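You operate a simulated robot arm through the tools that you are given. There is no shell and no other tool.

You are at the controls of a simulated robot arm. One attempt, no reset.

TASK
Flush the water filter till the bowl is clear, then set its month dial to August.
Fine: shut the flush knob; then lift the water meter lid to check by its red wheel that nothing still runs, and shut it. Where these are worked on the way, their far stop is far enough and under half their travel is too little: flush knob, water meter lid.

Only the result counts: the job must be done as asked and must still hold three seconds after the hand-in. Knocking over, shifting, dropping, spilling or breaking anything else fails it. Lids that push on must go on centred and level and be pressed home; caps that screw on are set level and turned clockwise until they are tight.

THE ROBOT
A 7-joint arm with a two-finger parallel gripper, fixed in place. Base frame: the origin is on the floor under the middle of its stand, x ahead of it, y to its left, z up. Units: m, degrees, N and s.
With the tool pointing down near the work surface it reaches from about 0.22 to 0.66 m from the base axis. Its first joint turns from -66.0 to 66.0 degrees. Payload 1.57 kg.
Tool frame: the origin (TCP) lies between the finger pads and is the grasp point; the fingertips stand 0.03 m ahead of it; z points along the fingers, y is the line along which they close. Largest opening 0.11 m; finger width 0.024, thickness 0.012; the body of the gripper, 0.048 by 0.112 m, starts 0.078 m behind the TCP.
Orientation is told as [roll, pitch, yaw] about the base's x, y, z axes, in that order, counted from this pose: with the fingers straight down and closing along the base's y, the tool's x points along the base's -x, its y along +y and its z along -z.

THE INTERFACE
- The arm moves only by the tool step_arm. Its arguments are lists of equal length, an entry for each row: "grip": the finger opening in mm, from 0 to 110; "offset": the shift along the tool's x, y, z in mm, a list of three; "angular": the turn, a rotation vector about the tool's x, y, z in rad, a list of three. In form: {"grip": [grip, ...], "offset": [[x, y, z], ...], "angular": [[rx, ry, rz], ...]}. A call has 1 to 20 rows; each row is the pose to reach, as a shift and turn from the pose commanded when the call began, along the tool's axes at that moment. A row lasts 0.2 s, in which the tool goes at most 0.05 m and 8.6 degrees; a call with a longer step from one row to the next is refused whole, and so is a gripper value outside its range. Where a pose cannot be reached the arm comes as near as it can. A force on the tool above 90 N (or 10 N above the force at the start of the call, whichever is more), or a blocked arm, ends the call early, and 0.2 s more pass. The fingers move at their own pace (about 0.108 m/s each) and stop on an object; they squeeze with about 24 N. The grip force told is the motor's: it shows also when the fingers shut on nothing. Time passes only in rows, and 0.2 s behind the last, so rows that repeat a pose let the fingers close. The reply holds the time, the measured pose of the TCP, the force on the tool along the base axes, the opening and the grip force, in the units named above and with some noise, with the torque about the TCP (base axes, N m) and any sound that the robot's microphone picked up.
- Cameras (640 x 400 px; columns grow to the right, rows downward): "scene" is fixed at [0.179, -0.4048, 1.4024]; the picture's right is [0.61, -0.79, 0.00], its down [-0.47, -0.36, -0.81] and it looks along [0.64, 0.49, -0.59] (base axes); focal length 317 px, centre (320, 200). "wrist" rides on the gripper at [0.07, 0.016, -0.141] in the tool frame; the picture's right is [-0.23, 0.97, 0.00], its down [-0.86, -0.20, -0.48] and it looks along [-0.47, -0.11, 0.88] (tool axes); focal length 222 px, centre (320, 200). There is no depth. A picture from a camera that has moved, and an enlarged one, comes with that camera's place and axes in the base frame and with its lens.
- capture(camera): a new picture of that camera. No time passes.
- inspect(camera, box): a new picture of the part [left, top, right, bottom] of that camera's present view, enlarged. No time passes.
- job_done(): hands the job in; it is judged then, once.

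Nothing tells you positions but the pictures and the camera data. Unless the task says otherwise, let go and move clear before handing in.

The tools are called after ">>>" by a JSON object that holds its "fn" and its "kwargs". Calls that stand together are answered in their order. step_arm: Moves the arm, as the interface text tells. Its arguments: {"type":"object","properties":{"grip":{"type":"array"},"offset":{"type":"array"},"angular":{"type":"array"}},"required":["grip","offset","angular"]} The other tools are called the same way: capture (camera) takes a picture; inspect (camera, box) takes an enlarged picture of a part of a camera's view; job_done () hands the job in.

At the start:

```text
time: 0.0
tcp_pos: [0.384, -0.1847, 1.2251]
tool_rot: [0.0, -0.1, 0.0]
wrist_force: [0.2, 0.0, -1.0]
moment: [0.0, 0.03, -0.03]
gripper_width: 0.1098
grip_force: 0.0
```

scene: 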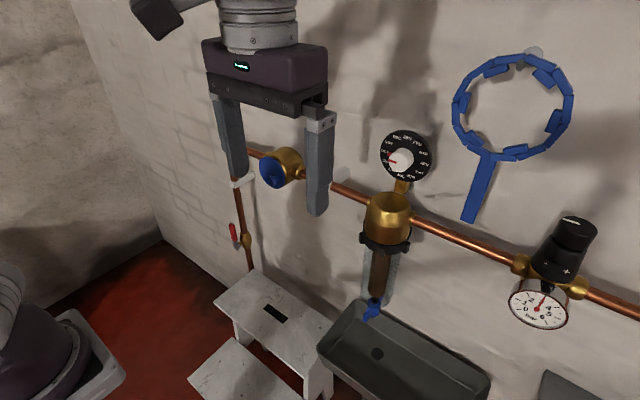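
wrist: 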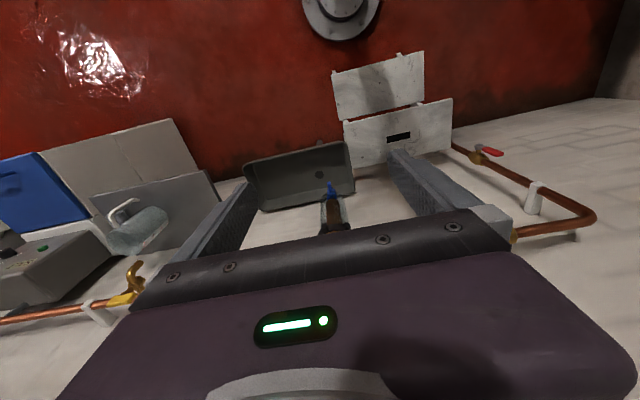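

I see a wall with a copper pipe, a blue-lidded water meter, a brass filter with a month dial and a clear bowl with a blue flush knob above a trough, and a pressure reducer. I'll zoom in on the parts first to locate them.

>>> {"fn": "inspect", "kwargs": {"camera": "scene", "box": [340, 110, 460, 210]}}

>>> {"fn": "inspect", "kwargs": {"camera": "scene", "box": [330, 180, 450, 330]}}

>>> {"fn": "inspect", "kwargs": {"camera": "scene", "box": [220, 130, 340, 220]}}

>>> {"fn": "inspect", "kwargs": {"camera": "wrist", "box": [230, 120, 450, 260]}}

```text
4.00 times, centred on (400, 160) of scene
camera zoom: at [0.179, -0.4048, 1.4024], right [0.61, -0.79, 0.0], down [-0.47, -0.36, -0.81], along [0.64, 0.49, -0.59], focal length 1266 px, centre (0, 360)
```

zoom: 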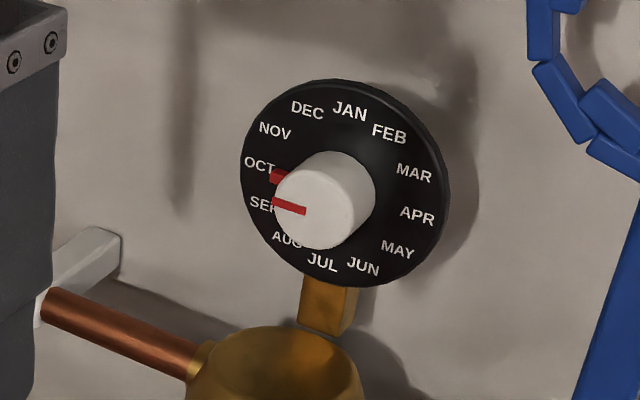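

```text
2.67 times, centred on (390, 255) of scene
camera zoom: at [0.179, -0.4048, 1.4024], right [0.61, -0.79, 0.0], down [-0.47, -0.36, -0.81], along [0.64, 0.49, -0.59], focal length 844 px, centre (133, 53)
```

zoom: 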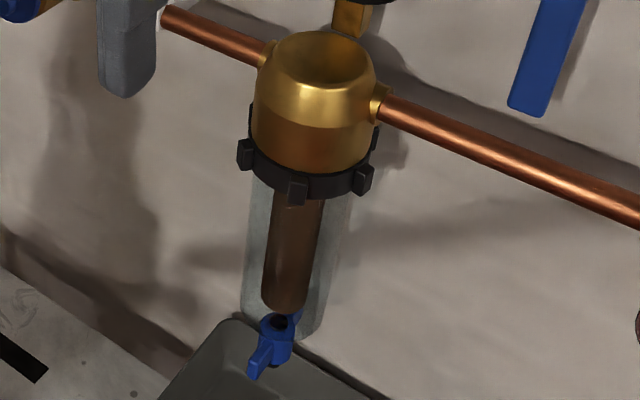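

```text
4.44 times, centred on (280, 175) of scene
camera zoom: at [0.179, -0.4048, 1.4024], right [0.61, -0.79, 0.0], down [-0.47, -0.36, -0.81], along [0.64, 0.49, -0.59], focal length 1407 px, centre (498, 311)
```

zoom: 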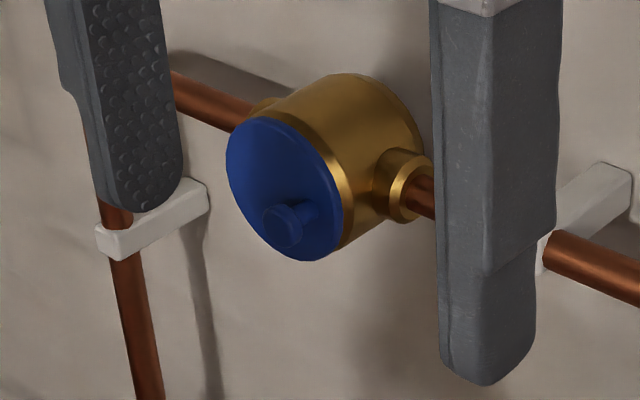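

```text
2.86 times, centred on (340, 190) of wrist
camera zoom: at [0.3135, -0.1702, 1.3675], right [0.23, 0.97, 0.0], down [0.86, -0.2, 0.48], along [0.47, -0.11, -0.88], focal length 635 px, centre (263, 229)
```

zoom: 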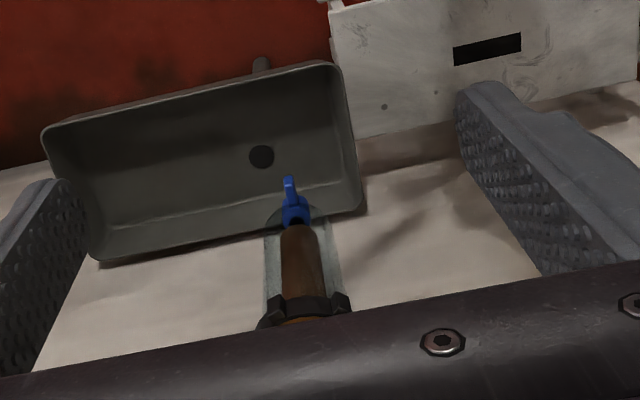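

The flush knob triangulates to about (0.66, -0.21, 0.68), with the dial above it near z 1.12. I'll tilt the gripper towards the wall so the wrist camera gives me a second view.

>>> {"fn": "step_arm", "kwargs": {"grip": [110, 110, 110, 110, 110, 110], "offset": [[0, 0, 0], [0, 0, 0], [0, 0, 0], [0, 0, 0], [0, 0, 0], [0, 0, 0]], "angular": [[0, -0.13, 0], [0, -0.26, 0], [0, -0.39, 0], [0, -0.52, 0], [0, -0.65, 0], [0, -0.78, 0]]}}

>>> {"fn": "capture", "kwargs": {"camera": "wrist"}}

>>> {"fn": "capture", "kwargs": {"camera": "scene"}}

```text
time: 1.4
tcp_pos: [0.3842, -0.1846, 1.2251]
tool_rot: [-0.1, -44.8, 0.1]
wrist_force: [-0.3, -1.1, -0.3]
moment: [-0.03, 0.02, -0.03]
gripper_width: 0.1098
grip_force: 0.0
```

```text
taken
camera wrist: at [0.235, -0.1693, 1.2772], right [0.16, 0.97, 0.16], down [0.27, -0.2, 0.94], along [0.95, -0.11, -0.29], focal length 222 px, centre (320, 200)
```

wrist: 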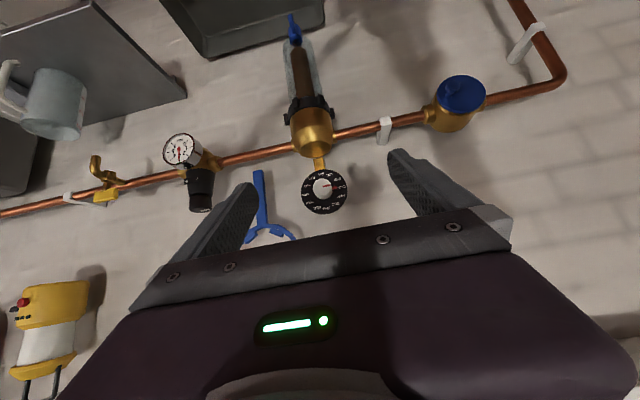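

```text
taken
```

scene: 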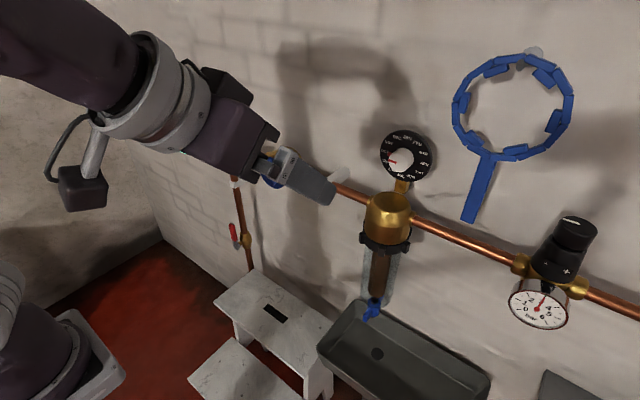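

The wrist view (upside down) now shows the whole pipe run: meter, filter with dial, reducer and tap. I'll zoom in on each of these.

>>> {"fn": "inspect", "kwargs": {"camera": "wrist", "box": [280, 155, 370, 215]}}

>>> {"fn": "inspect", "kwargs": {"camera": "wrist", "box": [250, 0, 370, 150]}}

>>> {"fn": "inspect", "kwargs": {"camera": "wrist", "box": [400, 50, 520, 150]}}

>>> {"fn": "inspect", "kwargs": {"camera": "wrist", "box": [0, 0, 260, 230]}}

>>> {"fn": "inspect", "kwargs": {"camera": "scene", "box": [370, 120, 440, 190]}}

```text
6.67 times, centred on (325, 185) of wrist
camera zoom: at [0.235, -0.1693, 1.2772], right [0.16, 0.97, 0.16], down [0.27, -0.2, 0.94], along [0.95, -0.11, -0.29], focal length 1481 px, centre (287, 300)
```

zoom: 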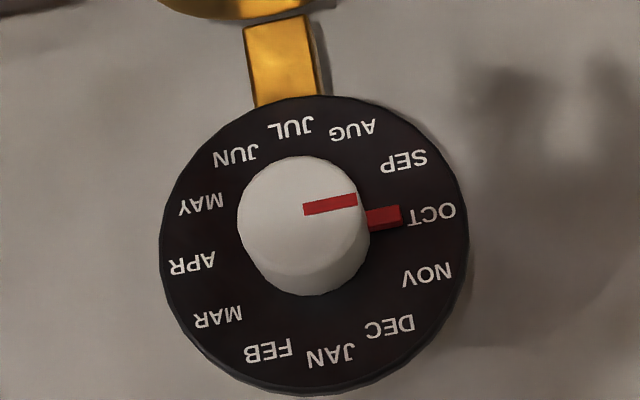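

```text
2.67 times, centred on (310, 75) of wrist
camera zoom: at [0.235, -0.1693, 1.2772], right [0.16, 0.97, 0.16], down [0.27, -0.2, 0.94], along [0.95, -0.11, -0.29], focal length 592 px, centre (347, 533)
```

zoom: 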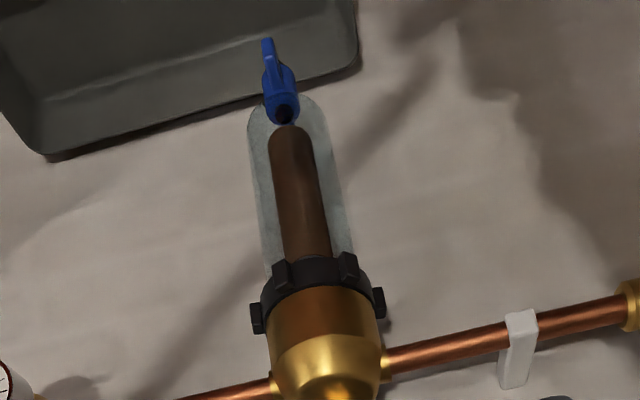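

```text
4.00 times, centred on (460, 100) of wrist
camera zoom: at [0.235, -0.1693, 1.2772], right [0.16, 0.97, 0.16], down [0.27, -0.2, 0.94], along [0.95, -0.11, -0.29], focal length 888 px, centre (-240, 600)
```

zoom: 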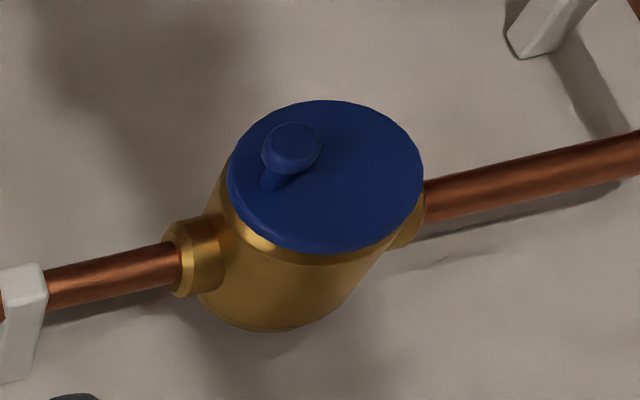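

```text
1.74 times, centred on (130, 115) of wrist
camera zoom: at [0.235, -0.1693, 1.2772], right [0.16, 0.97, 0.16], down [0.27, -0.2, 0.94], along [0.95, -0.11, -0.29], focal length 386 px, centre (650, 348)
```

zoom: 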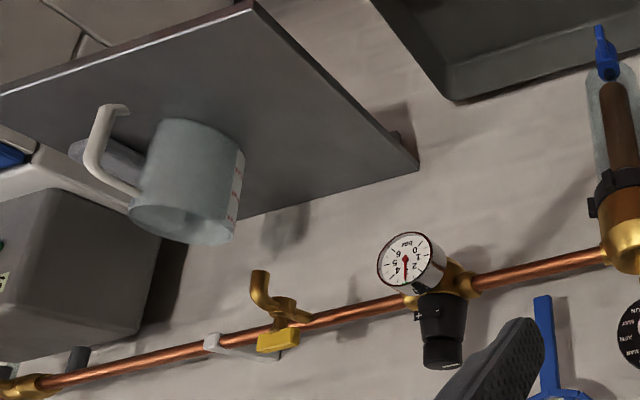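

```text
5.71 times, centred on (405, 155) of scene
camera zoom: at [0.179, -0.4048, 1.4024], right [0.61, -0.79, 0.0], down [-0.47, -0.36, -0.81], along [0.64, 0.49, -0.59], focal length 1809 px, centre (-166, 457)
```

zoom: 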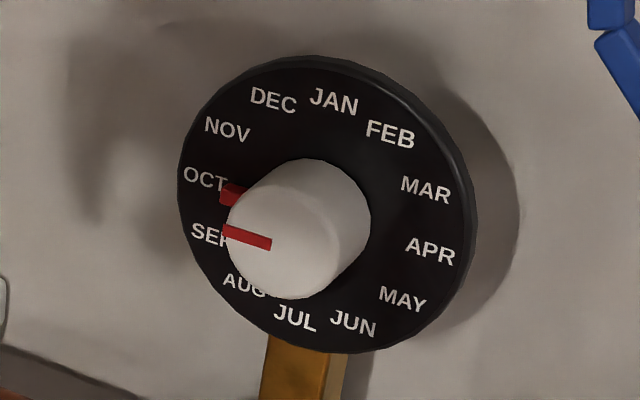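

The dial now reads OCT and AUG is 60° anticlockwise from it. The dial knob front is about (0.665, -0.21, 1.118) and the meter lid knob about (0.604, 0.063, 1.002). Next I'll lower the arm for a close look at the flush knob.

>>> {"fn": "step_arm", "kwargs": {"grip": [110, 110, 110, 110, 110, 110, 110, 110, 110, 110], "offset": [[22, 0, 31], [44, 0, 62], [66, 0, 93], [89, 0, 123], [111, 0, 154], [133, 0, 185], [155, 0, 216], [177, 0, 247], [199, 0, 278], [221, 0, 308]], "angular": [[0, 0, 0], [0, 0, 0], [0, 0, 0], [0, 0, 0], [0, 0, 0], [0, 0, 0], [0, 0, 0], [0, 0, 0], [0, 0, 0], [0, 0, 0]]}}

>>> {"fn": "capture", "kwargs": {"camera": "wrist"}}

>>> {"fn": "capture", "kwargs": {"camera": "scene"}}

```text
time: 3.6
tcp_pos: [0.4439, -0.1859, 0.8481]
tool_rot: [-0.2, -44.6, -0.1]
wrist_force: [-0.1, -0.3, 0.1]
moment: [-0.04, 0.0, -0.02]
gripper_width: 0.11
grip_force: 0.0
```

```text
taken
camera wrist: at [0.2941, -0.1698, 0.9013], right [0.16, 0.97, 0.16], down [0.27, -0.2, 0.94], along [0.95, -0.11, -0.3], focal length 222 px, centre (320, 200)
```

wrist: 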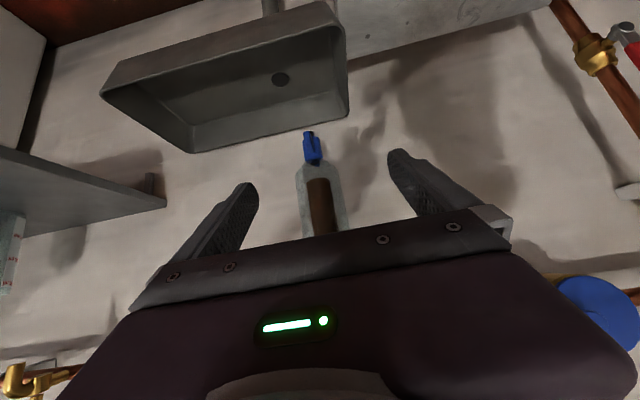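

```text
taken
```

scene: 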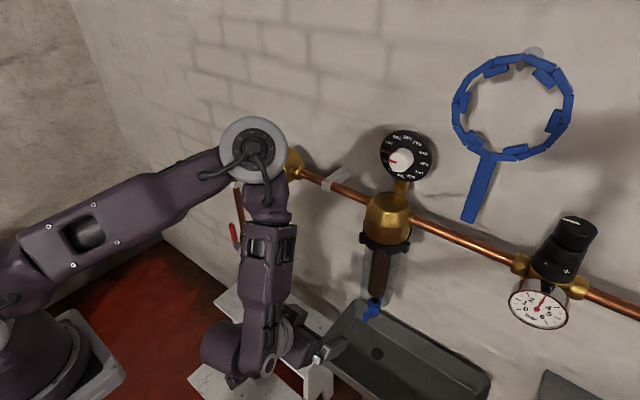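

>>> {"fn": "inspect", "kwargs": {"camera": "wrist", "box": [275, 115, 355, 215]}}

>>> {"fn": "inspect", "kwargs": {"camera": "scene", "box": [345, 280, 405, 330]}}

>>> {"fn": "inspect", "kwargs": {"camera": "scene", "box": [180, 100, 340, 220]}}

>>> {"fn": "inspect", "kwargs": {"camera": "wrist", "box": [520, 0, 640, 120]}}

```text
4.00 times, centred on (315, 165) of wrist
camera zoom: at [0.2941, -0.1698, 0.9013], right [0.16, 0.97, 0.16], down [0.27, -0.2, 0.94], along [0.95, -0.11, -0.3], focal length 888 px, centre (340, 340)
```

zoom: 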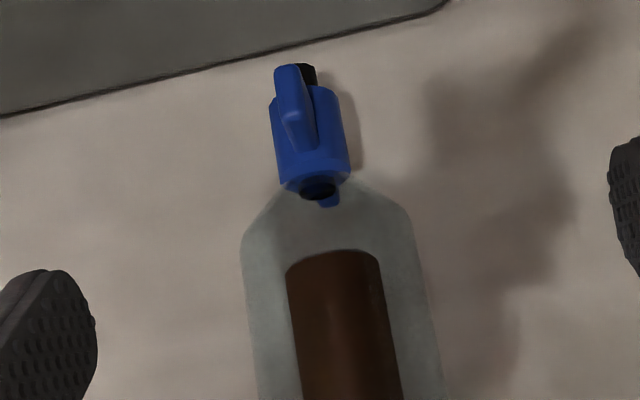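

```text
8.00 times, centred on (375, 305) of scene
camera zoom: at [0.179, -0.4048, 1.4024], right [0.61, -0.79, 0.0], down [-0.47, -0.36, -0.81], along [0.64, 0.49, -0.59], focal length 2532 px, centre (-120, -640)
```

zoom: 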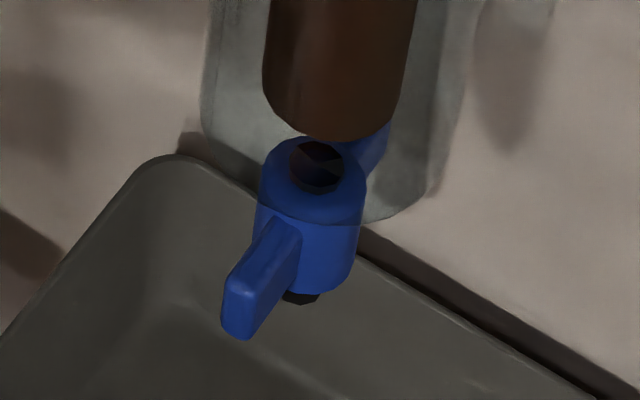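

```text
3.33 times, centred on (260, 160) of scene
camera zoom: at [0.179, -0.4048, 1.4024], right [0.61, -0.79, 0.0], down [-0.47, -0.36, -0.81], along [0.64, 0.49, -0.59], focal length 1055 px, centre (520, 333)
```

zoom: 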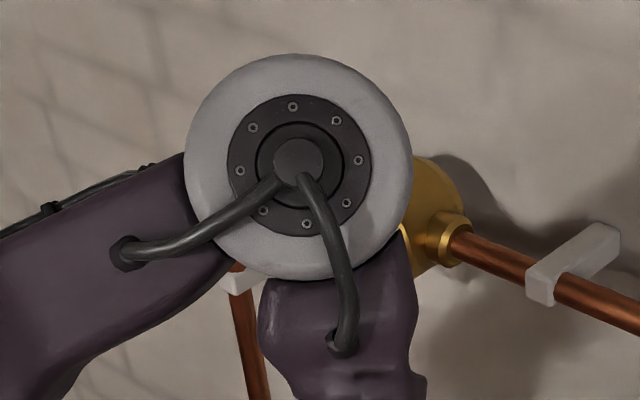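

```text
3.33 times, centred on (580, 60) of wrist
camera zoom: at [0.2941, -0.1698, 0.9013], right [0.16, 0.97, 0.16], down [0.27, -0.2, 0.94], along [0.95, -0.11, -0.3], focal length 740 px, centre (-547, 667)
```

zoom: 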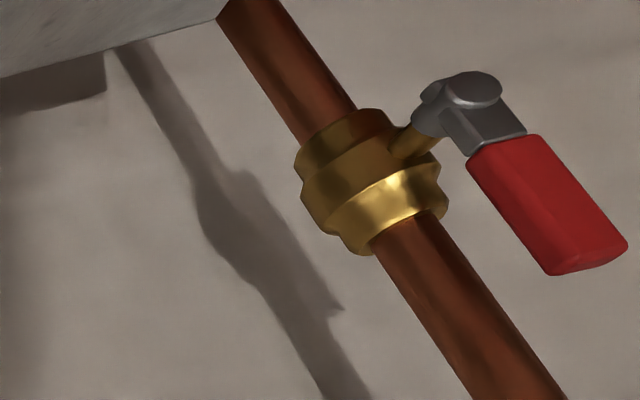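

The flush knob is a blue collar on a vertical outlet: axis about (0.662, -0.211), front wing pointing at me with its tip near (0.617, -0.211, 0.69). I'll close the fingers, level the tool and come in on the -y side of that wing, well above the trough rim.

>>> {"fn": "step_arm", "kwargs": {"grip": [80, 50, 20, 0, 0, 0], "offset": [[11, -12, 24], [21, -25, 48], [32, -37, 72], [43, -49, 96], [53, -62, 121], [64, -74, 145]], "angular": [[0, -0.12, 0], [0, -0.24, 0], [0, -0.36, 0], [0, -0.48, 0], [0, -0.6, 0], [0, -0.72, 0]]}}

>>> {"fn": "capture", "kwargs": {"camera": "wrist"}}

>>> {"fn": "capture", "kwargs": {"camera": "scene"}}

```text
time: 5.0
tcp_pos: [0.4989, -0.2598, 0.7008]
tool_rot: [0.5, -86.0, -0.6]
wrist_force: [0.7, -0.3, 0.0]
moment: [0.03, -0.02, 0.0]
gripper_width: 0.0
grip_force: 21.4
```

```text
taken
camera wrist: at [0.3519, -0.2445, 0.6427], right [0.02, 0.97, 0.23], down [-0.42, -0.2, 0.89], along [0.91, -0.11, 0.4], focal length 222 px, centre (320, 200)
```

wrist: 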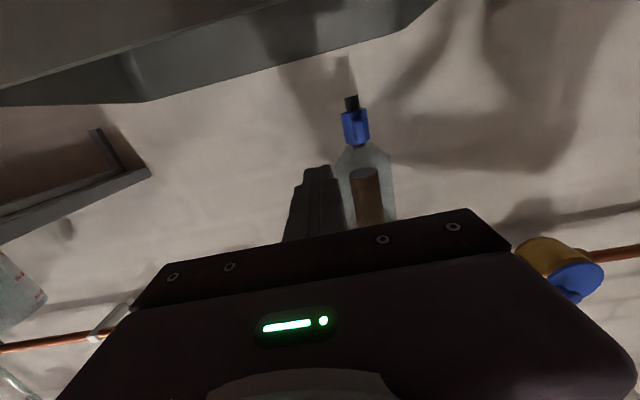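

```text
taken
```

scene: 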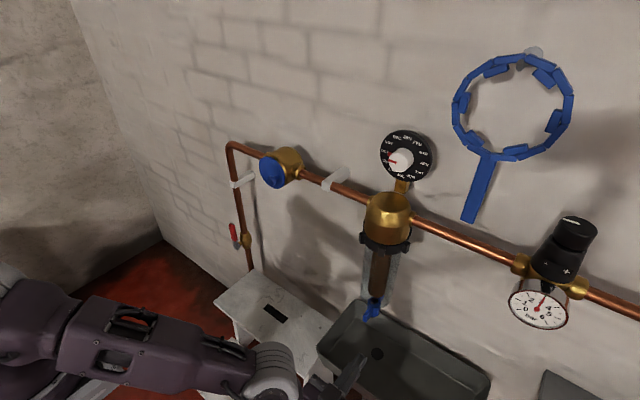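

>>> {"fn": "inspect", "kwargs": {"camera": "wrist", "box": [280, 70, 420, 230]}}

>>> {"fn": "inspect", "kwargs": {"camera": "scene", "box": [290, 280, 420, 400]}}

```text
2.50 times, centred on (350, 150) of wrist
camera zoom: at [0.3519, -0.2445, 0.6427], right [0.02, 0.97, 0.23], down [-0.42, -0.2, 0.89], along [0.91, -0.11, 0.4], focal length 555 px, centre (245, 325)
```

zoom: 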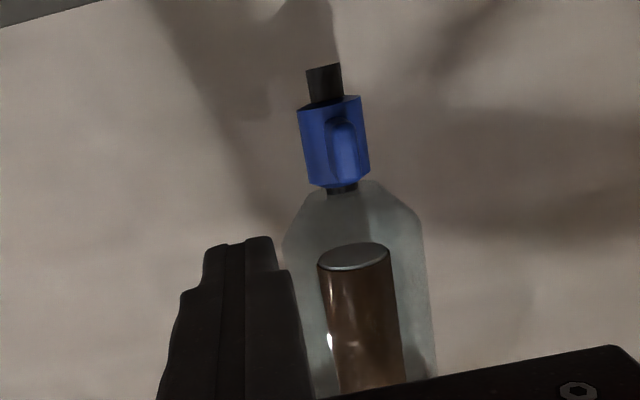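

```text
3.33 times, centred on (355, 340) of scene
camera zoom: at [0.1791, -0.4048, 1.4024], right [0.61, -0.79, 0.0], down [-0.47, -0.36, -0.81], along [0.64, 0.49, -0.59], focal length 1055 px, centre (203, -267)
```

zoom: 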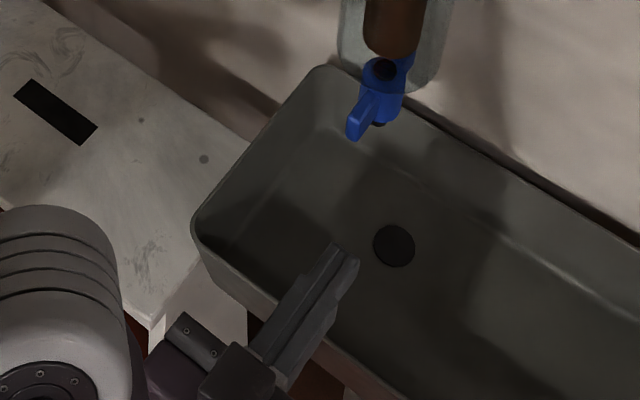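

The arm has settled in an elbow-low posture, clear of the meter. I'll move the closed fingertips in beside the front wing on its -y side.

>>> {"fn": "step_arm", "kwargs": {"grip": [0, 0, 0, 0], "offset": [[1, 0, 30], [2, 2, 60], [3, 8, 90], [3, 13, 108]], "angular": [[0, 0, 0], [0, 0, 0], [0, 0, 0], [0, 0, 0]]}}

>>> {"fn": "inspect", "kwargs": {"camera": "wrist", "box": [260, 50, 440, 230]}}

>>> {"fn": "inspect", "kwargs": {"camera": "scene", "box": [320, 270, 430, 370]}}

```text
time: 6.0
tcp_pos: [0.6065, -0.2488, 0.692]
tool_rot: [0.1, -85.9, 0.0]
wrist_force: [0.4, -0.7, 0.1]
moment: [0.01, 0.02, 0.02]
gripper_width: 0.0
grip_force: 21.0
```

```text
2.22 times, centred on (350, 140) of wrist
camera zoom: at [0.4609, -0.2328, 0.6334], right [0.02, 0.97, 0.23], down [-0.42, -0.2, 0.89], along [0.91, -0.11, 0.4], focal length 494 px, centre (253, 333)
```

zoom: 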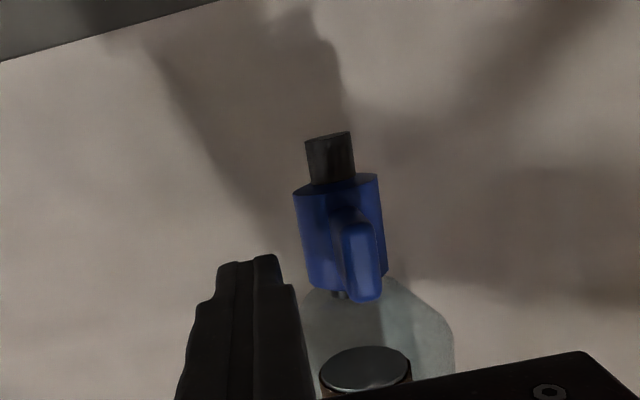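

```text
4.00 times, centred on (375, 320) of scene
camera zoom: at [0.179, -0.4048, 1.4024], right [0.61, -0.79, 0.0], down [-0.47, -0.36, -0.81], along [0.64, 0.49, -0.59], focal length 1266 px, centre (100, -280)
```

zoom: 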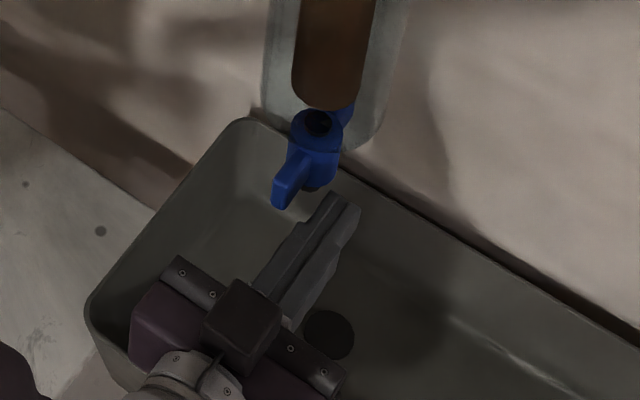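

The finger is level with the wing. I'll push it gently towards +y to see whether it turns that way.

>>> {"fn": "step_arm", "kwargs": {"grip": [0, 0, 0, 0], "offset": [[3, 10, 0], [4, 16, 0], [4, 21, 0], [4, 25, 0]], "angular": [[0, 0, 0], [0, 0, 0], [0, 0, 0], [0, 0, 0]]}}

>>> {"fn": "inspect", "kwargs": {"camera": "wrist", "box": [260, 50, 440, 230]}}

>>> {"fn": "inspect", "kwargs": {"camera": "scene", "box": [345, 280, 405, 330]}}

```text
time: 7.0
tcp_pos: [0.6078, -0.2252, 0.6879]
tool_rot: [-0.4, -86.0, 0.0]
wrist_force: [-10.0, -24.9, -4.6]
moment: [-0.08, 0.08, -0.51]
gripper_width: 0.0
grip_force: 21.6
```

```text
2.22 times, centred on (350, 140) of wrist
camera zoom: at [0.4607, -0.2092, 0.6299], right [0.02, 0.97, 0.23], down [-0.42, -0.2, 0.89], along [0.91, -0.12, 0.4], focal length 494 px, centre (253, 333)
```

zoom: 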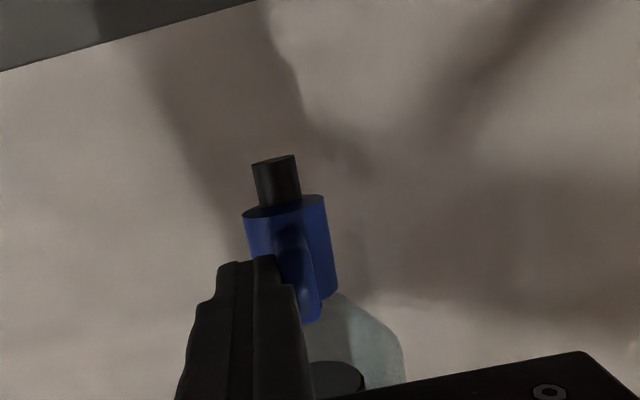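

```text
8.00 times, centred on (375, 305) of scene
camera zoom: at [0.1789, -0.4053, 1.4023], right [0.61, -0.79, 0.0], down [-0.47, -0.36, -0.81], along [0.64, 0.49, -0.59], focal length 2532 px, centre (-120, -640)
```

zoom: 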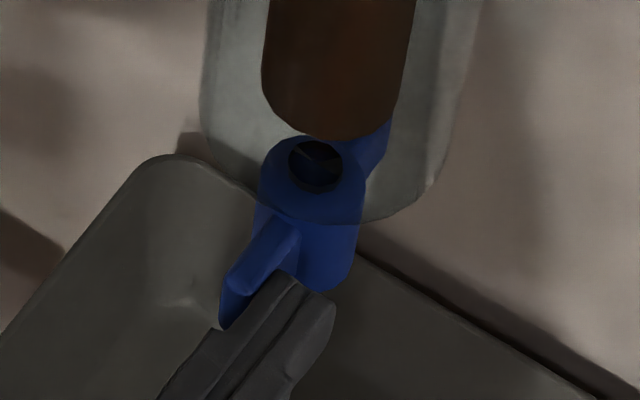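

There is 25 N of resistance and I can't tell a stop from friction yet. I'll push a few millimetres further and watch the force.

>>> {"fn": "step_arm", "kwargs": {"grip": [0, 0], "offset": [[0, 2, 0], [0, 4, 0]], "angular": [[0, 0, 0], [0, 0, 0]]}}

>>> {"fn": "inspect", "kwargs": {"camera": "scene", "box": [345, 280, 405, 330]}}

```text
time: 7.6
tcp_pos: [0.6076, -0.2239, 0.6883]
tool_rot: [0.1, -85.9, -1.4]
wrist_force: [-4.3, -55.5, -16.1]
moment: [-0.26, 0.36, -1.35]
gripper_width: 0.0
grip_force: 21.5
```

```text
8.00 times, centred on (375, 305) of scene
camera zoom: at [0.1793, -0.406, 1.402], right [0.61, -0.79, 0.0], down [-0.47, -0.36, -0.81], along [0.64, 0.49, -0.59], focal length 2532 px, centre (-120, -640)
```

zoom: 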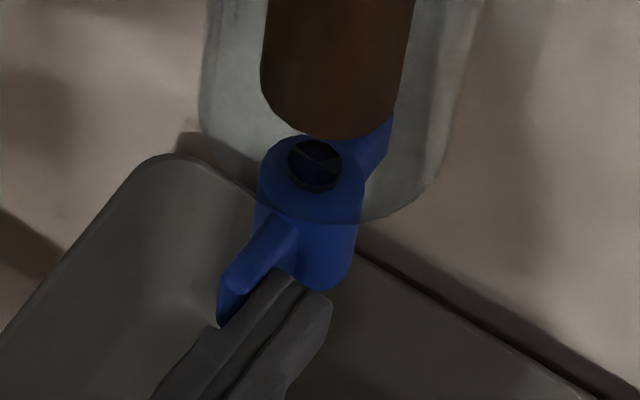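

The force climbs stiffly, so that side is the closed stop. I'll back off, go around the wing tip and push from the +y side instead.

>>> {"fn": "step_arm", "kwargs": {"grip": [0, 0, 0, 0, 0, 0, 0], "offset": [[0, -10, 0], [0, -15, -15], [0, -15, -40], [0, 15, -40], [0, 45, -40], [0, 45, -20], [0, 45, 0]], "angular": [[0, 0, 0], [0, 0, 0], [0, 0, 0], [0, 0, 0], [0, 0, 0], [0, 0, 0], [0, 0, 0]]}}

>>> {"fn": "inspect", "kwargs": {"camera": "wrist", "box": [200, 50, 380, 230]}}

>>> {"fn": "inspect", "kwargs": {"camera": "scene", "box": [345, 280, 405, 330]}}

```text
time: 9.2
tcp_pos: [0.6092, -0.1713, 0.6877]
tool_rot: [-0.3, -85.9, 0.3]
wrist_force: [-1.1, 0.2, -0.9]
moment: [-0.02, -0.03, 0.0]
gripper_width: 0.0001
grip_force: 21.4
```

```text
2.22 times, centred on (290, 140) of wrist
camera zoom: at [0.4619, -0.1568, 0.6296], right [0.02, 0.97, 0.23], down [-0.42, -0.2, 0.89], along [0.91, -0.11, 0.4], focal length 494 px, centre (387, 333)
```

zoom: 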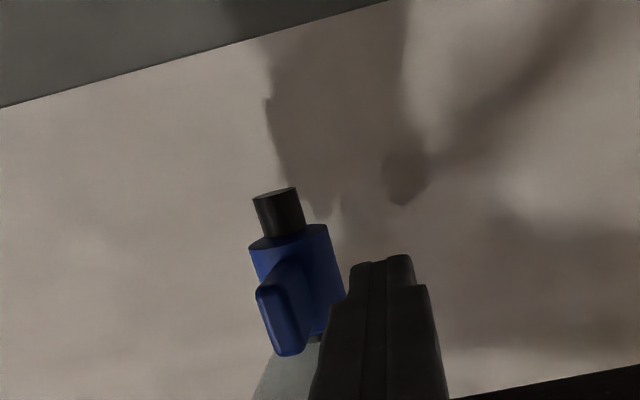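

```text
8.00 times, centred on (375, 305) of scene
camera zoom: at [0.179, -0.4048, 1.4024], right [0.61, -0.79, 0.0], down [-0.47, -0.36, -0.81], along [0.64, 0.49, -0.59], focal length 2532 px, centre (-120, -640)
```

zoom: 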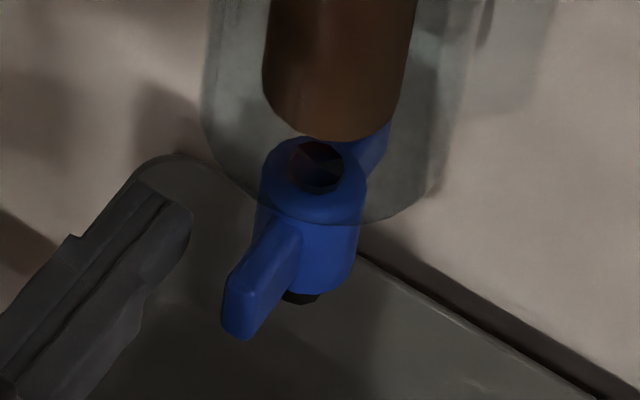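

>>> {"fn": "step_arm", "kwargs": {"grip": [0, 0, 0, 0, 0], "offset": [[3, -10, -2], [3, -18, -2], [3, -24, -2], [3, -28, -2], [3, -32, -2]], "angular": [[0, 0, 0], [0, 0, 0], [0, 0, 0], [0, 0, 0], [0, 0, 0]]}}

>>> {"fn": "inspect", "kwargs": {"camera": "wrist", "box": [200, 50, 380, 230]}}

>>> {"fn": "inspect", "kwargs": {"camera": "scene", "box": [345, 280, 405, 330]}}

```text
time: 10.4
tcp_pos: [0.6066, -0.2049, 0.684]
tool_rot: [0.0, -85.9, -0.1]
wrist_force: [1.1, 2.2, -1.9]
moment: [0.0, 0.05, 0.09]
gripper_width: 0.0004
grip_force: 22.0
```

```text
2.22 times, centred on (290, 140) of wrist
camera zoom: at [0.4597, -0.189, 0.6265], right [0.02, 0.97, 0.23], down [-0.42, -0.2, 0.89], along [0.91, -0.11, 0.4], focal length 494 px, centre (387, 333)
```

zoom: 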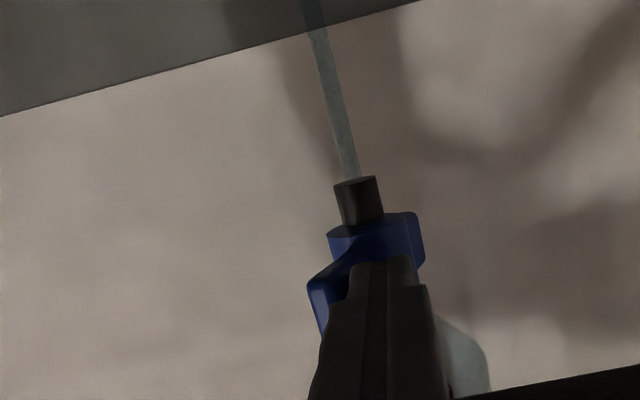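

```text
8.00 times, centred on (375, 305) of scene
camera zoom: at [0.1791, -0.4047, 1.4024], right [0.61, -0.79, 0.0], down [-0.47, -0.36, -0.81], along [0.64, 0.49, -0.59], focal length 2532 px, centre (-120, -640)
```

zoom: 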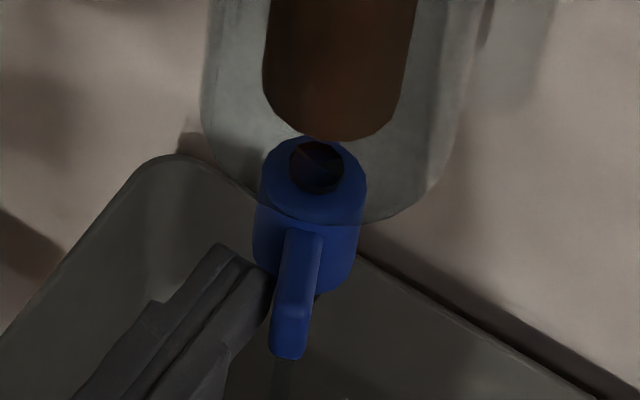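

Water is running and the knob turns easily this way. I'll follow the arc round towards its far stop.

>>> {"fn": "step_arm", "kwargs": {"grip": [0, 0, 0, 0, 0, 0, 0], "offset": [[0, -6, 0], [0, -11, 0], [0, -16, 1], [0, -21, 3], [0, -26, 7], [0, -30, 11], [0, -34, 16]], "angular": [[0, 0, 0], [0, 0, 0], [0, 0, 0], [0, 0, 0], [0, 0, 0], [0, 0, 0], [0, 0, 0]]}}

>>> {"fn": "inspect", "kwargs": {"camera": "wrist", "box": [200, 50, 440, 230]}}

>>> {"fn": "inspect", "kwargs": {"camera": "scene", "box": [335, 270, 415, 330]}}

```text
time: 12.0
tcp_pos: [0.6119, -0.2294, 0.6828]
tool_rot: [-0.6, -85.9, 0.6]
wrist_force: [0.5, -0.6, -0.3]
moment: [-0.02, -0.03, -0.03]
gripper_width: 0.0
grip_force: 20.9
out of reach, approached as far as the arm can: row 6, 7
```

```text
2.22 times, centred on (320, 140) of wrist
camera zoom: at [0.4651, -0.2143, 0.626], right [0.02, 0.97, 0.23], down [-0.42, -0.2, 0.89], along [0.91, -0.11, 0.4], focal length 494 px, centre (320, 333)
```

zoom: 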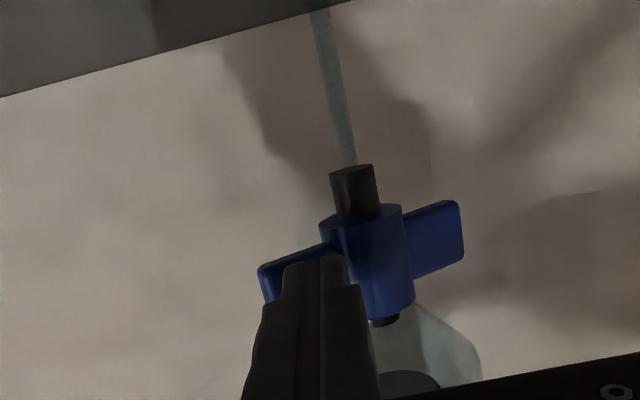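

```text
6.67 times, centred on (375, 300) of scene
camera zoom: at [0.179, -0.4048, 1.4024], right [0.61, -0.79, 0.0], down [-0.47, -0.36, -0.81], along [0.64, 0.49, -0.59], focal length 2110 px, centre (-47, -467)
```

zoom: 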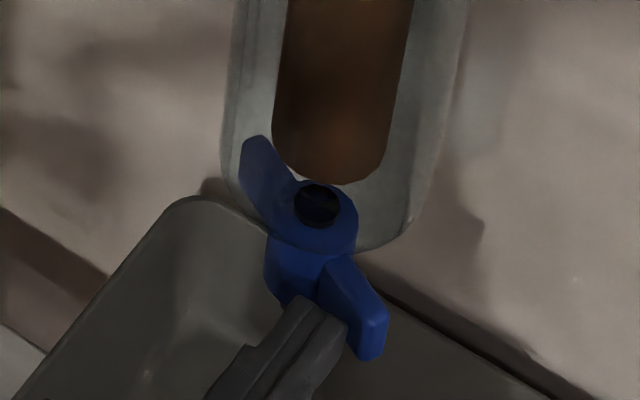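

The wing has turned about 67°, but the level tool has run out of reach. Tilting the tool downwards will give more reach, so I'll do that and then continue the push.

>>> {"fn": "step_arm", "kwargs": {"grip": [0, 0, 0, 0], "offset": [[-4, 2, -16], [-7, 4, -16], [-10, 4, -14], [-12, 4, -14]], "angular": [[0, 0.1, 0], [0, 0.2, 0], [0, 0.3, 0], [0, 0.38, 0]]}}

>>> {"fn": "inspect", "kwargs": {"camera": "wrist", "box": [200, 50, 440, 230]}}

>>> {"fn": "inspect", "kwargs": {"camera": "scene", "box": [335, 270, 415, 330]}}

>>> {"fn": "capture", "kwargs": {"camera": "scene"}}

```text
time: 13.0
tcp_pos: [0.5991, -0.2258, 0.6978]
tool_rot: [0.0, -64.1, 0.0]
wrist_force: [-0.6, -0.6, -0.1]
moment: [0.02, -0.01, -0.01]
gripper_width: 0.0002
grip_force: 21.6
```

```text
2.22 times, centred on (320, 140) of wrist
camera zoom: at [0.4405, -0.2099, 0.6973], right [0.1, 0.97, 0.2], down [-0.06, -0.2, 0.98], along [0.99, -0.11, 0.04], focal length 494 px, centre (320, 333)
```

zoom: 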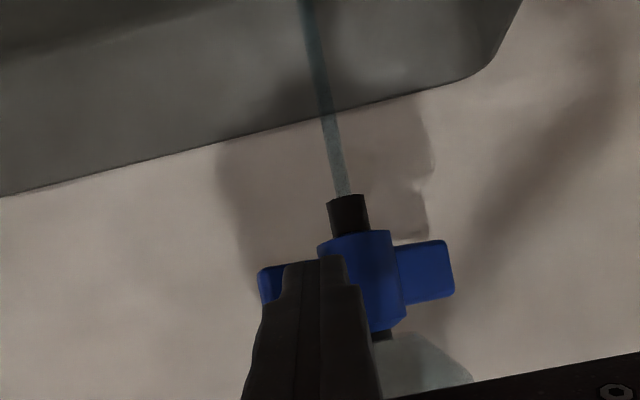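

```text
6.67 times, centred on (375, 300) of scene
camera zoom: at [0.179, -0.4048, 1.4024], right [0.61, -0.79, 0.0], down [-0.47, -0.36, -0.81], along [0.64, 0.49, -0.59], focal length 2110 px, centre (-47, -467)
```

zoom: 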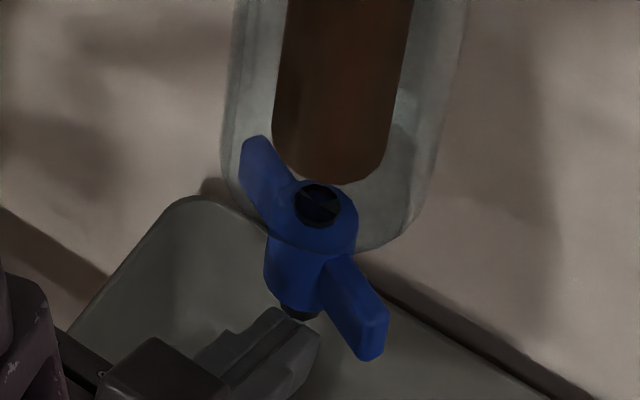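

```text
taken
```

scene: 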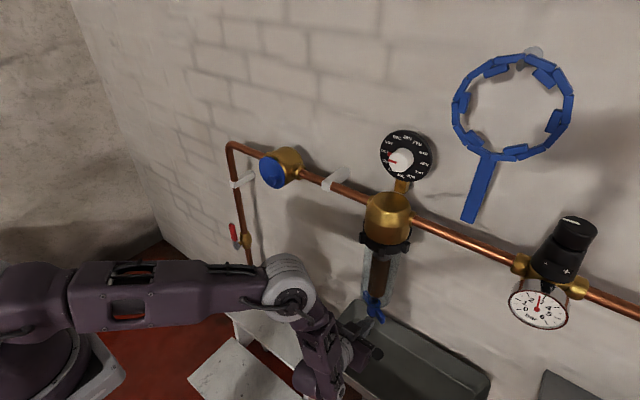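

>>> {"fn": "step_arm", "kwargs": {"grip": [0, 0, 0, 0, 0, 0], "offset": [[0, -16, 0], [-3.5, -16, 7.2], [-6.1, -16, 12.6], [-8.0, -16, 16.5], [-9.6, -16, 19.8], [-10.9, -16, 22.5]], "angular": [[0, 0, 0], [0, 0, 0], [0, 0, 0], [0, 0, 0], [0, 0, 0], [0, 0, 0]]}}

>>> {"fn": "inspect", "kwargs": {"camera": "wrist", "box": [200, 50, 440, 230]}}

>>> {"fn": "inspect", "kwargs": {"camera": "scene", "box": [335, 270, 415, 330]}}

```text
time: 14.4
tcp_pos: [0.6217, -0.2424, 0.6969]
tool_rot: [0.0, -64.0, 0.0]
wrist_force: [-48.4, 2.3, 26.1]
moment: [-0.26, -0.66, -0.46]
gripper_width: 0.0
grip_force: 21.2
```

```text
2.22 times, centred on (320, 140) of wrist
camera zoom: at [0.4633, -0.227, 0.6982], right [0.1, 0.97, 0.2], down [-0.06, -0.2, 0.98], along [0.99, -0.11, 0.03], focal length 494 px, centre (320, 333)
```

zoom: 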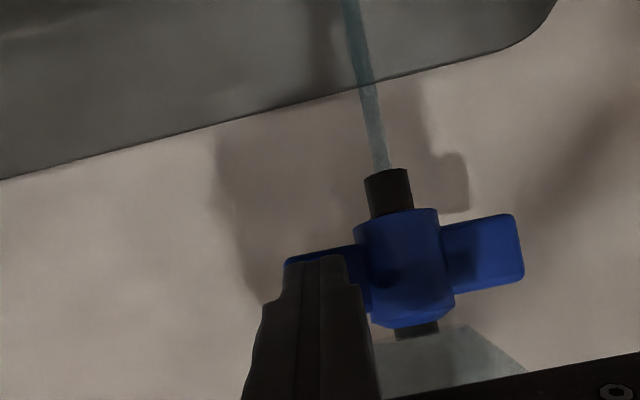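

```text
6.67 times, centred on (375, 300) of scene
camera zoom: at [0.1775, -0.4045, 1.4027], right [0.61, -0.79, 0.0], down [-0.47, -0.36, -0.81], along [0.64, 0.49, -0.59], focal length 2110 px, centre (-47, -467)
```

zoom: 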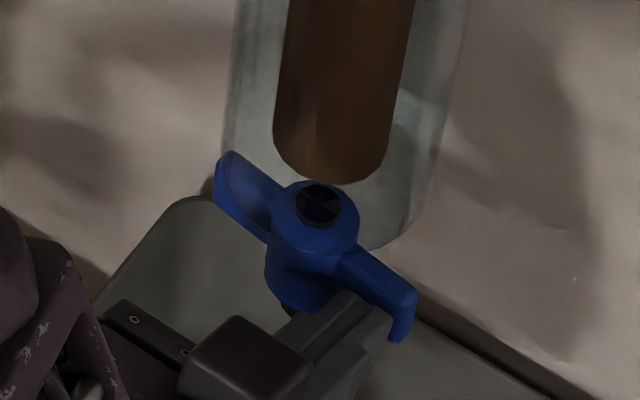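

Force has jumped to 48 N with the wings across, so the knob is at its open stop. I'll back off and let it flush while watching the bowl.

>>> {"fn": "step_arm", "kwargs": {"grip": [0, 0, 0, 0, 0, 0, 0, 0, 0, 0, 0, 0], "offset": [[4, 0, -9], [9, 0, -20], [20, 0, -40], [20, 0, -60], [20, 0, -60], [20, 0, -60], [20, 0, -60], [20, 0, -60], [20, 0, -60], [20, 0, -60], [20, 0, -60], [20, 0, -60]], "angular": [[0, 0, 0], [0, 0, 0], [0, 0, 0], [0, 0, 0], [0, 0, 0], [0, 0, 0], [0, 0, 0], [0, 0, 0], [0, 0, 0], [0, 0, 0], [0, 0, 0], [0, 0, 0]]}}

>>> {"fn": "inspect", "kwargs": {"camera": "scene", "box": [340, 220, 430, 340]}}

>>> {"fn": "inspect", "kwargs": {"camera": "wrist", "box": [200, 50, 440, 230]}}

```text
time: 17.0
tcp_pos: [0.5627, -0.2415, 0.7069]
tool_rot: [0.1, -64.2, 0.0]
wrist_force: [-1.1, 0.3, -0.7]
moment: [-0.01, 0.05, -0.02]
gripper_width: 0.0001
grip_force: 21.4
```

```text
3.33 times, centred on (385, 280) of scene
camera zoom: at [0.179, -0.4048, 1.4024], right [0.61, -0.79, 0.0], down [-0.47, -0.36, -0.81], along [0.64, 0.49, -0.59], focal length 1055 px, centre (103, -67)
```

zoom: 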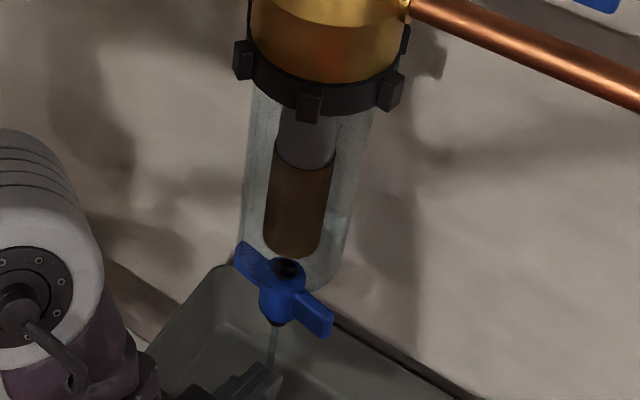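

```text
2.22 times, centred on (320, 140) of wrist
camera zoom: at [0.403, -0.2263, 0.7067], right [0.1, 0.97, 0.2], down [-0.06, -0.2, 0.98], along [0.99, -0.11, 0.04], focal length 494 px, centre (320, 333)
```

zoom: 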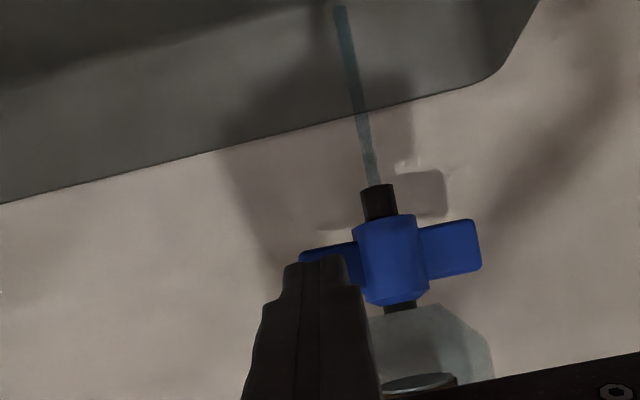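

The brown is washing down from the top. I'll keep waiting.

>>> {"fn": "step_arm", "kwargs": {"grip": [0, 0, 0, 0, 0, 0, 0, 0, 0, 0, 0, 0, 0, 0, 0, 0, 0, 0, 0, 0], "offset": [[0, 0, 0], [0, 0, 0], [0, 0, 0], [0, 0, 0], [0, 0, 0], [0, 0, 0], [0, 0, 0], [0, 0, 0], [0, 0, 0], [0, 0, 0], [0, 0, 0], [0, 0, 0], [0, 0, 0], [0, 0, 0], [0, 0, 0], [0, 0, 0], [0, 0, 0], [0, 0, 0], [0, 0, 0], [0, 0, 0]], "angular": [[0, 0, 0], [0, 0, 0], [0, 0, 0], [0, 0, 0], [0, 0, 0], [0, 0, 0], [0, 0, 0], [0, 0, 0], [0, 0, 0], [0, 0, 0], [0, 0, 0], [0, 0, 0], [0, 0, 0], [0, 0, 0], [0, 0, 0], [0, 0, 0], [0, 0, 0], [0, 0, 0], [0, 0, 0], [0, 0, 0]]}}

>>> {"fn": "inspect", "kwargs": {"camera": "scene", "box": [340, 220, 430, 340]}}

```text
time: 21.2
tcp_pos: [0.561, -0.2415, 0.7069]
tool_rot: [0.0, -64.2, 0.1]
wrist_force: [1.1, 0.2, 0.0]
moment: [0.01, -0.05, -0.01]
gripper_width: 0.0
grip_force: 21.2
```

```text
3.33 times, centred on (385, 280) of scene
camera zoom: at [0.179, -0.4048, 1.4024], right [0.61, -0.79, 0.0], down [-0.47, -0.36, -0.81], along [0.64, 0.49, -0.59], focal length 1055 px, centre (103, -67)
```

zoom: 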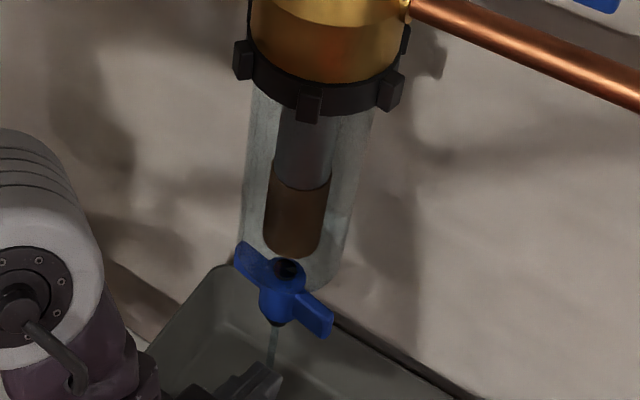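

>>> {"fn": "step_arm", "kwargs": {"grip": [0, 0, 0, 0, 0, 0, 0, 0, 0, 0, 0, 0, 0, 0, 0, 0, 0, 0, 0, 0], "offset": [[0, 0, 0], [0, 0, 0], [0, 0, 0], [0, 0, 0], [0, 0, 0], [0, 0, 0], [0, 0, 0], [0, 0, 0], [0, 0, 0], [0, 0, 0], [0, 0, 0], [0, 0, 0], [0, 0, 0], [0, 0, 0], [0, 0, 0], [0, 0, 0], [0, 0, 0], [0, 0, 0], [0, 0, 0], [0, 0, 0]], "angular": [[0, 0, 0], [0, 0, 0], [0, 0, 0], [0, 0, 0], [0, 0, 0], [0, 0, 0], [0, 0, 0], [0, 0, 0], [0, 0, 0], [0, 0, 0], [0, 0, 0], [0, 0, 0], [0, 0, 0], [0, 0, 0], [0, 0, 0], [0, 0, 0], [0, 0, 0], [0, 0, 0], [0, 0, 0], [0, 0, 0]]}}

>>> {"fn": "step_arm", "kwargs": {"grip": [0, 0, 0, 0, 0, 0, 0, 0, 0, 0, 0, 0, 0, 0, 0, 0, 0, 0, 0, 0], "offset": [[0, 0, 0], [0, 0, 0], [0, 0, 0], [0, 0, 0], [0, 0, 0], [0, 0, 0], [0, 0, 0], [0, 0, 0], [0, 0, 0], [0, 0, 0], [0, 0, 0], [0, 0, 0], [0, 0, 0], [0, 0, 0], [0, 0, 0], [0, 0, 0], [0, 0, 0], [0, 0, 0], [0, 0, 0], [0, 0, 0]], "angular": [[0, 0, 0], [0, 0, 0], [0, 0, 0], [0, 0, 0], [0, 0, 0], [0, 0, 0], [0, 0, 0], [0, 0, 0], [0, 0, 0], [0, 0, 0], [0, 0, 0], [0, 0, 0], [0, 0, 0], [0, 0, 0], [0, 0, 0], [0, 0, 0], [0, 0, 0], [0, 0, 0], [0, 0, 0], [0, 0, 0]]}}

>>> {"fn": "step_arm", "kwargs": {"grip": [0, 0, 0, 0, 0, 0, 0, 0, 0, 0, 0, 0, 0, 0, 0, 0, 0, 0, 0, 0], "offset": [[0, 0, 0], [0, 0, 0], [0, 0, 0], [0, 0, 0], [0, 0, 0], [0, 0, 0], [0, 0, 0], [0, 0, 0], [0, 0, 0], [0, 0, 0], [0, 0, 0], [0, 0, 0], [0, 0, 0], [0, 0, 0], [0, 0, 0], [0, 0, 0], [0, 0, 0], [0, 0, 0], [0, 0, 0], [0, 0, 0]], "angular": [[0, 0, 0], [0, 0, 0], [0, 0, 0], [0, 0, 0], [0, 0, 0], [0, 0, 0], [0, 0, 0], [0, 0, 0], [0, 0, 0], [0, 0, 0], [0, 0, 0], [0, 0, 0], [0, 0, 0], [0, 0, 0], [0, 0, 0], [0, 0, 0], [0, 0, 0], [0, 0, 0], [0, 0, 0], [0, 0, 0]]}}

>>> {"fn": "inspect", "kwargs": {"camera": "scene", "box": [340, 220, 430, 340]}}

```text
time: 25.4
tcp_pos: [0.5621, -0.2409, 0.7067]
tool_rot: [0.0, -64.3, 0.0]
wrist_force: [-0.2, -0.6, 0.4]
moment: [0.0, 0.01, -0.01]
gripper_width: 0.0
grip_force: 21.9
```

```text
time: 29.6
tcp_pos: [0.5612, -0.2409, 0.7074]
tool_rot: [-0.1, -64.2, 0.0]
wrist_force: [0.5, 1.0, 0.4]
moment: [-0.01, -0.01, -0.01]
gripper_width: 0.0
grip_force: 21.5
```

```text
time: 33.8
tcp_pos: [0.5611, -0.2412, 0.7057]
tool_rot: [0.0, -64.2, 0.0]
wrist_force: [0.6, 0.1, 0.1]
moment: [0.01, 0.0, -0.02]
gripper_width: 0.0001
grip_force: 20.9
```

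```text
3.33 times, centred on (385, 280) of scene
camera zoom: at [0.179, -0.4048, 1.4024], right [0.61, -0.79, 0.0], down [-0.47, -0.36, -0.81], along [0.64, 0.49, -0.59], focal length 1055 px, centre (103, -67)
```

zoom: 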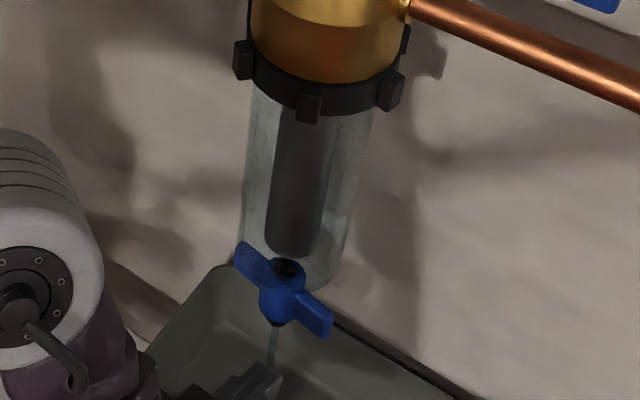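

>>> {"fn": "inspect", "kwargs": {"camera": "scene", "box": [355, 245, 415, 305]}}

>>> {"fn": "capture", "kwargs": {"camera": "wrist"}}

>>> {"fn": "inspect", "kwargs": {"camera": "wrist", "box": [300, 130, 400, 230]}}

```text
6.67 times, centred on (385, 275) of scene
camera zoom: at [0.179, -0.4048, 1.4024], right [0.61, -0.79, 0.0], down [-0.47, -0.36, -0.81], along [0.64, 0.49, -0.59], focal length 2110 px, centre (-113, -300)
```

zoom: 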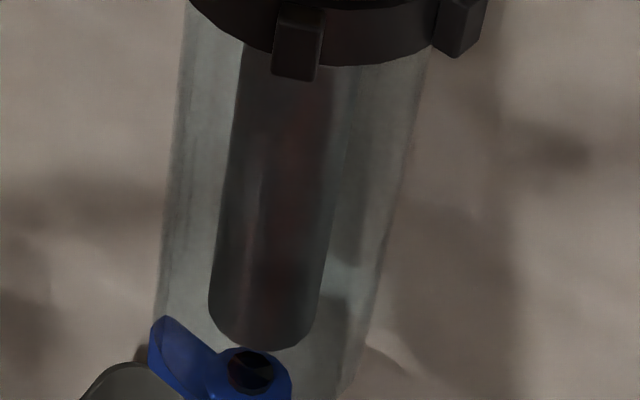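

```text
taken
camera wrist: at [0.4031, -0.2263, 0.7067], right [0.1, 0.97, 0.2], down [-0.06, -0.2, 0.98], along [0.99, -0.11, 0.04], focal length 222 px, centre (320, 200)
```

wrist: 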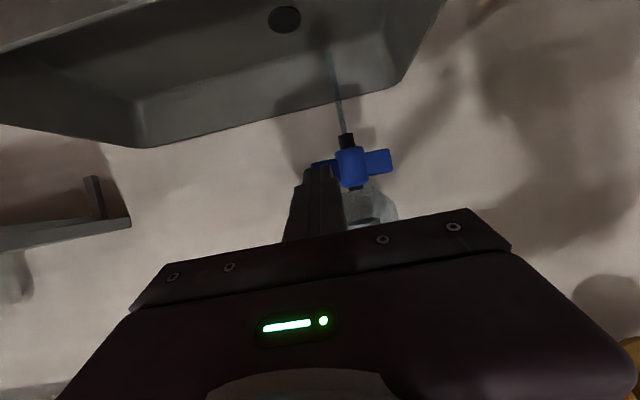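

```text
4.00 times, centred on (350, 180) of wrist
camera zoom: at [0.4031, -0.2263, 0.7067], right [0.1, 0.97, 0.2], down [-0.06, -0.2, 0.98], along [0.99, -0.11, 0.04], focal length 888 px, centre (200, 280)
```

zoom: 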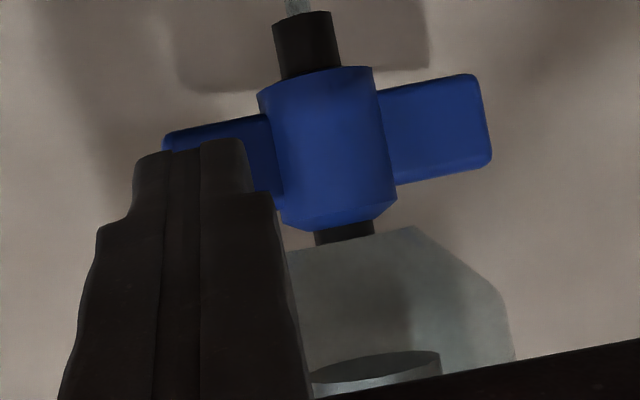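

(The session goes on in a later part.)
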